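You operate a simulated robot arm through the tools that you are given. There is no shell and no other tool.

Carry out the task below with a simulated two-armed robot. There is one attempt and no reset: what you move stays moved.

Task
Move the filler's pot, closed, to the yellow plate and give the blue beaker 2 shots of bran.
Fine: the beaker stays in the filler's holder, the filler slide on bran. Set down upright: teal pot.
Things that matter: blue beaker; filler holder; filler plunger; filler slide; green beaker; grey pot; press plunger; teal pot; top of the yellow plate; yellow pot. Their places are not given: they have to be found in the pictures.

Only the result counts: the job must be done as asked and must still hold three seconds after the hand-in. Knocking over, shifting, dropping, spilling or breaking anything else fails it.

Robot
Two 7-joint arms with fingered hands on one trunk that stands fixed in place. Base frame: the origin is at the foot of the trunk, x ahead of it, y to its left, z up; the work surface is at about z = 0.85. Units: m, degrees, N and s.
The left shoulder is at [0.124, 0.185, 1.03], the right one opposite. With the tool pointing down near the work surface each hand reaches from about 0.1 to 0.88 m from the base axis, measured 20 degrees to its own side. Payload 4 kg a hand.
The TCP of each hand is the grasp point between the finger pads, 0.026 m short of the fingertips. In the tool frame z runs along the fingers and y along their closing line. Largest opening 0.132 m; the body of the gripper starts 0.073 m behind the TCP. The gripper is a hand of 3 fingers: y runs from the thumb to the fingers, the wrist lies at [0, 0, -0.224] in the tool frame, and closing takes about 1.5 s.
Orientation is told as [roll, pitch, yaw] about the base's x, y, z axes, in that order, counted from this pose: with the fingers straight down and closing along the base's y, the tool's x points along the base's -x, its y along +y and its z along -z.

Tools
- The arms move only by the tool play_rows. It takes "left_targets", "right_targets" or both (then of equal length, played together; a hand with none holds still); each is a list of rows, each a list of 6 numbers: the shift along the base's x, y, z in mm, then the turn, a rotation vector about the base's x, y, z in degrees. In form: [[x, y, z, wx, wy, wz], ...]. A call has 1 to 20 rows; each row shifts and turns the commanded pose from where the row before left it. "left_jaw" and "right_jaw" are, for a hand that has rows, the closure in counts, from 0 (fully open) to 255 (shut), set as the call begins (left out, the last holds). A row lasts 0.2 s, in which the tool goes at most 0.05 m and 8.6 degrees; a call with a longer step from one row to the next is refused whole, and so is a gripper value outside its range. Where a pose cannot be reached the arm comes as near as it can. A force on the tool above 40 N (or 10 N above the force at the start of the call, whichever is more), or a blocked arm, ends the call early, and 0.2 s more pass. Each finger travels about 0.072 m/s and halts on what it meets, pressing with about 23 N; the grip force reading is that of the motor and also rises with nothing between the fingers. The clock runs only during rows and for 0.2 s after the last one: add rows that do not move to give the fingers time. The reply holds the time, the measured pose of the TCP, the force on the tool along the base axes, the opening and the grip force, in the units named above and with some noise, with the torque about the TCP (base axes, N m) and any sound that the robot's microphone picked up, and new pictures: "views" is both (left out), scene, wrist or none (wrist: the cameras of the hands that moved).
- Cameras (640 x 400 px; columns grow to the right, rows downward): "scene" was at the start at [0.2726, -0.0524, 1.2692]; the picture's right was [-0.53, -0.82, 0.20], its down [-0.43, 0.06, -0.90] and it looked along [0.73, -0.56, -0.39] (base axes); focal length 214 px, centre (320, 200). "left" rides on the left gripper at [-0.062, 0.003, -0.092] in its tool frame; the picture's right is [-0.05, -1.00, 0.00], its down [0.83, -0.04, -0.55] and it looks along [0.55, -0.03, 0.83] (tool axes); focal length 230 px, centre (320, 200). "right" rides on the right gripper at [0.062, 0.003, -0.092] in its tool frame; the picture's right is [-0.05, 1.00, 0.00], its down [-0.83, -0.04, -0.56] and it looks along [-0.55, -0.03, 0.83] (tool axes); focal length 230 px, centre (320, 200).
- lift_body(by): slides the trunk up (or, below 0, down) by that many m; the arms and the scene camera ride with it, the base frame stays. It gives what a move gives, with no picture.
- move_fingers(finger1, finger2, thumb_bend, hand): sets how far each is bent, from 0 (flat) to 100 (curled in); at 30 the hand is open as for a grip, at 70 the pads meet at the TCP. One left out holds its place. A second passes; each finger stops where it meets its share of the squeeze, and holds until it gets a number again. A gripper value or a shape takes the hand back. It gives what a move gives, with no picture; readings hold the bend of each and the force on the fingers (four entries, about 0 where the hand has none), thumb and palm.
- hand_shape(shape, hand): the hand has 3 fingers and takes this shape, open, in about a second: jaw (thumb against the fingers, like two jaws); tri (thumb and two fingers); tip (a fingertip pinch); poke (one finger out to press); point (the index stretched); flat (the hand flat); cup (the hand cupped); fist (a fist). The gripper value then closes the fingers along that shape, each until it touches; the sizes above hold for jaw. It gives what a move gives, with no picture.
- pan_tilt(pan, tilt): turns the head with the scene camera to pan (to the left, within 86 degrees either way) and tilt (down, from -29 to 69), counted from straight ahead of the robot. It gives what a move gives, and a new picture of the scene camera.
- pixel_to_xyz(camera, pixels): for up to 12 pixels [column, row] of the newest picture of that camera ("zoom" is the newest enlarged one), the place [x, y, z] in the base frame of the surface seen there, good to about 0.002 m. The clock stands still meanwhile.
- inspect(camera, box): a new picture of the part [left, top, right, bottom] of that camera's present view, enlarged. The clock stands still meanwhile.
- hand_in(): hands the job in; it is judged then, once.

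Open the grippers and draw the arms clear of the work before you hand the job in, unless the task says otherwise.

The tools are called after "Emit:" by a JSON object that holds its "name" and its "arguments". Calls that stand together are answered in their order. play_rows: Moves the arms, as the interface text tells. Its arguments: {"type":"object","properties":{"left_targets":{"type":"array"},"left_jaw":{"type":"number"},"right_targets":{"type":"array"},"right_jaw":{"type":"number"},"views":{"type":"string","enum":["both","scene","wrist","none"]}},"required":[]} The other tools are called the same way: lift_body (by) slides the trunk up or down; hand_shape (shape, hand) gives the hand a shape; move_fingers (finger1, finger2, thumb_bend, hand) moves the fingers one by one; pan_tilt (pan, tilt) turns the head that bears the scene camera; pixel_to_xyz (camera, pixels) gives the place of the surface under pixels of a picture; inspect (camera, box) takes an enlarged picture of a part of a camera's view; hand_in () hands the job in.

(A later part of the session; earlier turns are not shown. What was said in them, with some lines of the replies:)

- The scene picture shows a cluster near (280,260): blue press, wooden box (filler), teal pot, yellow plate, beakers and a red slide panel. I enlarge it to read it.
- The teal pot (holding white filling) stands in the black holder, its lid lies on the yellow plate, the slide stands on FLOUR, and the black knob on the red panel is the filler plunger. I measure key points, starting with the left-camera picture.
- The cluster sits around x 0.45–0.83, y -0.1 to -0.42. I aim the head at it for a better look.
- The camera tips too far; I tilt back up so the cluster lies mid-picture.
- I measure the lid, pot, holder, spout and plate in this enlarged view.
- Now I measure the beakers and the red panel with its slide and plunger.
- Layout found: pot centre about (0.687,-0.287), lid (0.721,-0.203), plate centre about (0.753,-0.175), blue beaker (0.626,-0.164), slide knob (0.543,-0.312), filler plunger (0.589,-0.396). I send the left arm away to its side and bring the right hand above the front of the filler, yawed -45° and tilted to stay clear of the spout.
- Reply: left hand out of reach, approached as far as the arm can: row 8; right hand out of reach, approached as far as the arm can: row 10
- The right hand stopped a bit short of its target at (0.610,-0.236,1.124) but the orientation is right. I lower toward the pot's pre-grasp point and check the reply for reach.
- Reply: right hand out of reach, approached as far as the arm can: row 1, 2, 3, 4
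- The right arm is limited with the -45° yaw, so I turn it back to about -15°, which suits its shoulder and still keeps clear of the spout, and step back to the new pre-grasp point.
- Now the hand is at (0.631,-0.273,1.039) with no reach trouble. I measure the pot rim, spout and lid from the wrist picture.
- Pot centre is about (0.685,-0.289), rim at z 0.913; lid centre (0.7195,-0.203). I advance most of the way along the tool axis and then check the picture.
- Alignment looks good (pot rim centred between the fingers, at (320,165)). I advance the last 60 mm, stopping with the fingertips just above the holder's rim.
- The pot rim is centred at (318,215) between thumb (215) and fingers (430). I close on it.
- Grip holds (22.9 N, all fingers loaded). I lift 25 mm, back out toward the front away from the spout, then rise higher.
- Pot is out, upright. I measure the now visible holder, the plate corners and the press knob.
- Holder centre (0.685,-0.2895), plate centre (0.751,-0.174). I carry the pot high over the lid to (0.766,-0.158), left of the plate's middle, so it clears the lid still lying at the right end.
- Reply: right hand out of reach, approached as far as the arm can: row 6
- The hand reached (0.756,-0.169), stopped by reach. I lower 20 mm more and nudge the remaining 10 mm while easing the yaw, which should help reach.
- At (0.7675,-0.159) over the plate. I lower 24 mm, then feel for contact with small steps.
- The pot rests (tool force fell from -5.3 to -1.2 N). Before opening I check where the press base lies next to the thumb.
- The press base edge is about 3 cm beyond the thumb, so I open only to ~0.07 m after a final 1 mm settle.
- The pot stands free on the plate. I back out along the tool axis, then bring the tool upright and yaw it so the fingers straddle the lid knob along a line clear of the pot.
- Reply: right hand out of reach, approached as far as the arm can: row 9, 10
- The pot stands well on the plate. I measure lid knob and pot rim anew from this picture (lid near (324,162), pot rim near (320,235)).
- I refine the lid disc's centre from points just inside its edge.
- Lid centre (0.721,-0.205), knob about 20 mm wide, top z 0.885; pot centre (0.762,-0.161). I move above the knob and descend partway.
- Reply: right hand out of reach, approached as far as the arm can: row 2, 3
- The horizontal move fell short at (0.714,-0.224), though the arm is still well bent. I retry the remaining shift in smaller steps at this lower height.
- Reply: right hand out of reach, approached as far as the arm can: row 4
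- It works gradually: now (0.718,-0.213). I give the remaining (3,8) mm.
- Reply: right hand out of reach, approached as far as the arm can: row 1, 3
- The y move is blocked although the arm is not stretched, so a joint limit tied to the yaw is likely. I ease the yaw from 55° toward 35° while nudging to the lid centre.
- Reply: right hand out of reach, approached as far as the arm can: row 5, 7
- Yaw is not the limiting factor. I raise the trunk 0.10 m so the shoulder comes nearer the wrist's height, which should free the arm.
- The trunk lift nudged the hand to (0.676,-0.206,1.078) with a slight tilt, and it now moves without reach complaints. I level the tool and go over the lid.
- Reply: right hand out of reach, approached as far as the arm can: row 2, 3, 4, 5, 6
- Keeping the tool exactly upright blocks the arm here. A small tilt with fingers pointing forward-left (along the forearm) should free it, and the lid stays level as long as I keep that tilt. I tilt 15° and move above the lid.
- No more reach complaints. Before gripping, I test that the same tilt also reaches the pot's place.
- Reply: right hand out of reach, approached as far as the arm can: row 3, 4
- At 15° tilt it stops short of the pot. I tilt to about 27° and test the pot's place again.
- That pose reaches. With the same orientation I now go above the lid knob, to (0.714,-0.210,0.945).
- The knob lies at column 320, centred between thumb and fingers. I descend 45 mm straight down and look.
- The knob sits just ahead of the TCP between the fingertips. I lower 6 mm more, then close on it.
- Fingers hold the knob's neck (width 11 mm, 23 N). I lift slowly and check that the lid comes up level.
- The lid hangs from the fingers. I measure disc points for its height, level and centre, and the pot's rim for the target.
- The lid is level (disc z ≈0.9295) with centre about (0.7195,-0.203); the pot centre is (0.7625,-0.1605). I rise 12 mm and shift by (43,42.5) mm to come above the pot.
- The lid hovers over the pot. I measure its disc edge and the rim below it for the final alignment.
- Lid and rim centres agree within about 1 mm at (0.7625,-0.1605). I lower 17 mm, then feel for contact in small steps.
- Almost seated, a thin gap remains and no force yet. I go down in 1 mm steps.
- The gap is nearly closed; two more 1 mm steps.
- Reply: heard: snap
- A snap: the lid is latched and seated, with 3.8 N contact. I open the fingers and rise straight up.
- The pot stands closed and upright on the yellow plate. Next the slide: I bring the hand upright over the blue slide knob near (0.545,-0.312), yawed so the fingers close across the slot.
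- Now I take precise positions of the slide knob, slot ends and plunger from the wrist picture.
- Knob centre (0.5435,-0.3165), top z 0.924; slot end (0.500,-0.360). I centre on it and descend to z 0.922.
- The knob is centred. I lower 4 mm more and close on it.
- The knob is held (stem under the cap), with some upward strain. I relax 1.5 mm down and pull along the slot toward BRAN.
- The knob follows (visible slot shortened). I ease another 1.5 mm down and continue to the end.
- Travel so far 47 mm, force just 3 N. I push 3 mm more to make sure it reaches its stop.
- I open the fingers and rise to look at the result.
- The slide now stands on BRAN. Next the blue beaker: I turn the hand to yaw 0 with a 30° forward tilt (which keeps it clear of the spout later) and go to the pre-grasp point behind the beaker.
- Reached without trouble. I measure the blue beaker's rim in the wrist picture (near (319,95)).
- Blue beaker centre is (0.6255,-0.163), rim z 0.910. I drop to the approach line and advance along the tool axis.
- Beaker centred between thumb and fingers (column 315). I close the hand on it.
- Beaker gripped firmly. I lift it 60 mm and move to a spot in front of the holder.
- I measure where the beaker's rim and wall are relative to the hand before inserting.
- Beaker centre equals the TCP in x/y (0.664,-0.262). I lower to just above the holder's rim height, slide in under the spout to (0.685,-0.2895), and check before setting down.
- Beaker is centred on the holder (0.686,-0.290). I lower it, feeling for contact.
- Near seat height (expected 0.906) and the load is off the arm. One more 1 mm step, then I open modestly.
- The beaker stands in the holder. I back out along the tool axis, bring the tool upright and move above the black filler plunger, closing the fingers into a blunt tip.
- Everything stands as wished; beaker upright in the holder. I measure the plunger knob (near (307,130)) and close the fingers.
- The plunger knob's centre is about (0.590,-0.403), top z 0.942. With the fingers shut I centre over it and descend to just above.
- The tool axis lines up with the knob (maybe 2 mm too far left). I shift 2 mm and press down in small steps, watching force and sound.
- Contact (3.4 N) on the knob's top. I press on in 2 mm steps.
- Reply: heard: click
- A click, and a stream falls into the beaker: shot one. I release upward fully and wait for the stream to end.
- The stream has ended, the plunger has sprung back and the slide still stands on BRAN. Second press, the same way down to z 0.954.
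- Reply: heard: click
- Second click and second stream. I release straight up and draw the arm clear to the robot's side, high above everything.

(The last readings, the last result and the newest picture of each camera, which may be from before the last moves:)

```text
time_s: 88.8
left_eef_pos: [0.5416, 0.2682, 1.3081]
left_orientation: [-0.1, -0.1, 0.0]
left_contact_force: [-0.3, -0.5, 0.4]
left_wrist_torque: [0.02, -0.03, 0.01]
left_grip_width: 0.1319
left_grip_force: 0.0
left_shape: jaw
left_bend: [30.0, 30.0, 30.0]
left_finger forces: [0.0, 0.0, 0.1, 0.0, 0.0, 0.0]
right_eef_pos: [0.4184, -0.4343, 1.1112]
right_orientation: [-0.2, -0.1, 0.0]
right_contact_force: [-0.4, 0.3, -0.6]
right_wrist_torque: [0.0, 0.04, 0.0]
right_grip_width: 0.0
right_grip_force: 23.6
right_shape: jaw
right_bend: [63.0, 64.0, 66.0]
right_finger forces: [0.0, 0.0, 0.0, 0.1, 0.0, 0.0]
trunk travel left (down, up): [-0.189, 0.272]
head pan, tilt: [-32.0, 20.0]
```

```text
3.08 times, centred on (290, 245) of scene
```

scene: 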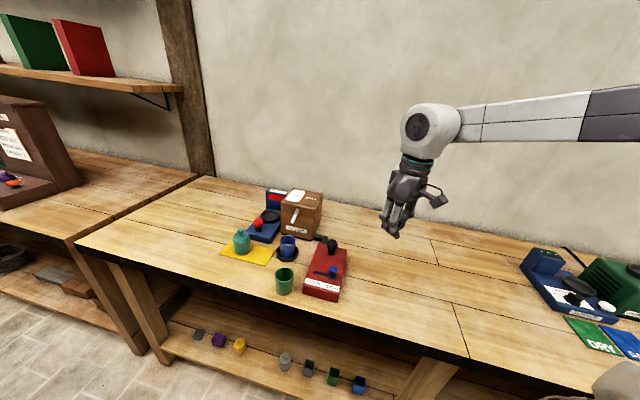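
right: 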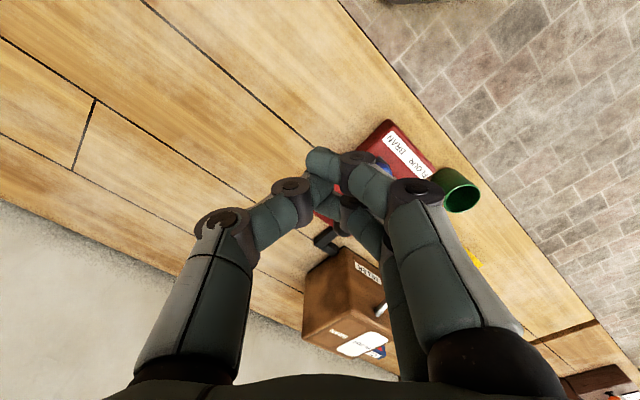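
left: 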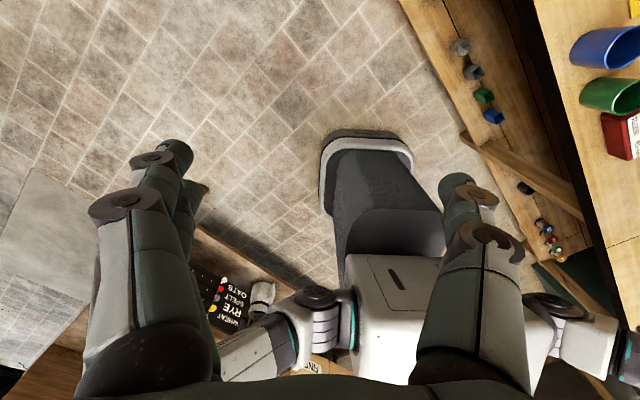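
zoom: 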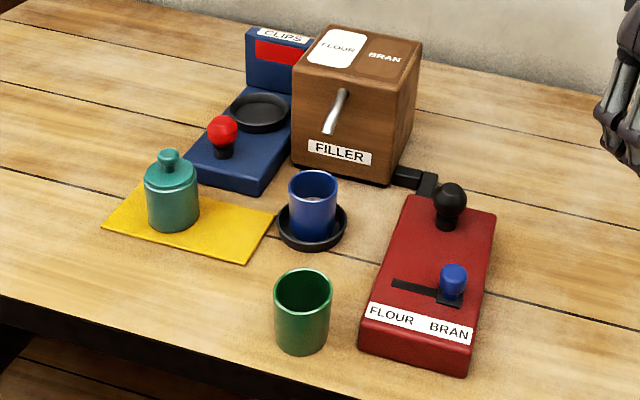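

All stands in place. I open the right hand and look closely at the beaker's content, the slide and the pot.

Emit:
{"name": "play_rows", "arguments": {"right_targets": [[0, 0, 20, 0, 0, 0], [0, 0, 0, 0, 0, 0], [0, 0, 0, 0, 0, 0], [0, 0, 0, 0, 0, 0], [0, 0, 0, 0, 0, 0]], "right_jaw": 0}}

Emit:
{"name": "inspect", "arguments": {"camera": "scene", "box": [268, 225, 308, 265]}}

Emit:
{"name": "inspect", "arguments": {"camera": "scene", "box": [300, 235, 355, 305]}}

Emit:
{"name": "inspect", "arguments": {"camera": "scene", "box": [215, 220, 280, 270]}}

```text
time_s: 90.0
left_eef_pos: [0.5406, 0.2684, 1.3084]
left_orientation: [0.0, -0.1, -0.1]
left_contact_force: [-0.1, -0.5, 0.5]
left_wrist_torque: [0.0, -0.01, 0.01]
left_grip_width: 0.132
left_grip_force: 0.0
left_shape: jaw
left_bend: [30.0, 30.0, 30.0]
left_finger forces: [0.0, 0.0, 0.1, 0.0, 0.0, 0.0]
right_eef_pos: [0.4188, -0.4355, 1.1331]
right_orientation: [-0.3, -0.2, 0.0]
right_contact_force: [0.0, -0.2, 0.1]
right_wrist_torque: [-0.03, 0.01, 0.01]
right_grip_width: 0.1319
right_grip_force: 0.0
right_shape: jaw
right_bend: [30.0, 30.0, 30.0]
right_finger forces: [0.0, 0.0, 0.0, 0.1, 0.0, 0.0]
trunk travel left (down, up): [-0.189, 0.272]
head pan, tilt: [-32.0, 20.0]
```

scene: 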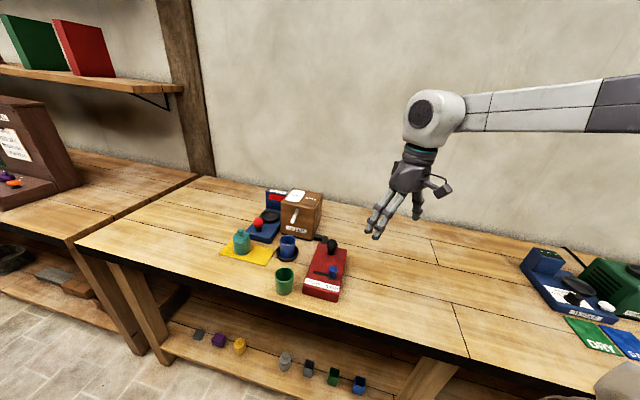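
right: 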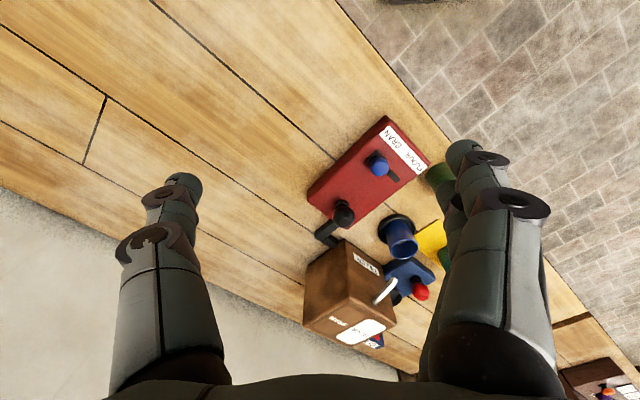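

```text
10.00 times, centred on (288, 245) of scene
```

zoom: 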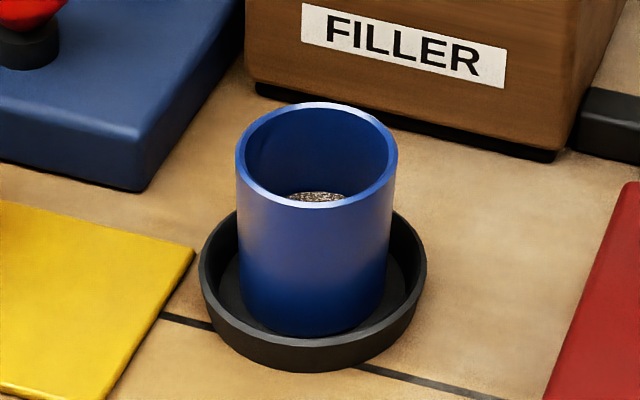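

```text
5.71 times, centred on (328, 270) of scene
```

zoom: 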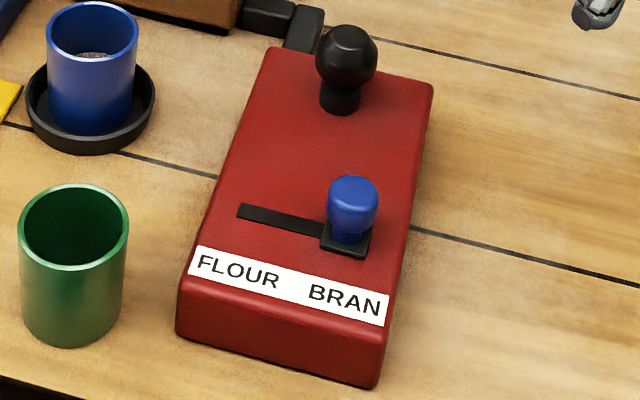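

```text
8.00 times, centred on (248, 245) of scene
```

zoom: 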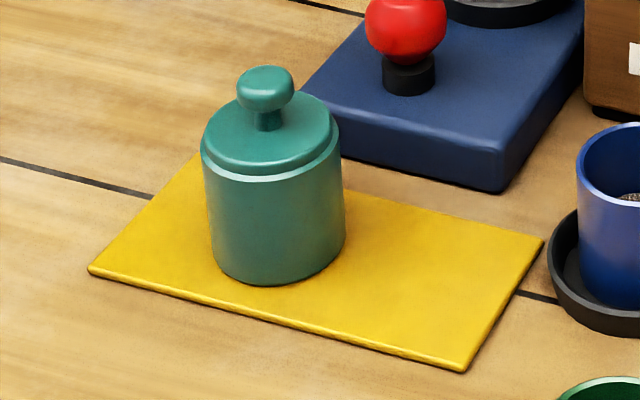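

The beaker holds speckled brown bran after two clicks. The slide stands on BRAN, the teal pot is closed and upright on the yellow plate, and both hands are open and clear. I hand in.

Emit:
{"name": "hand_in", "arguments": {}}

```text
The job is handed in.
```

The job is done and handed in; I have no verdict back from the judging, only what the last pictures and readings showed.

- **Teal pot:** it stands upright and closed on the yellow plate. The lid went on with an audible snap. The pot sits about 17 mm from the plate's centre along its long side, well inside the edges.
- **Blue beaker:** it is in the filler's holder and got 2 shots. I heard a click and saw a stream into the beaker on each press. What I can see of the content is speckled brown, as bran should be.
- **Filler slide:** it is on BRAN and was before the first press.
- **Everything else:** I used only the filler plunger. The press and green beaker still stand where they were. I never touched the grey or yellow pots. I saw no spills. Both hands are open and clear of the work.

I raised the trunk 0.10 m partway through for reach and left it there.
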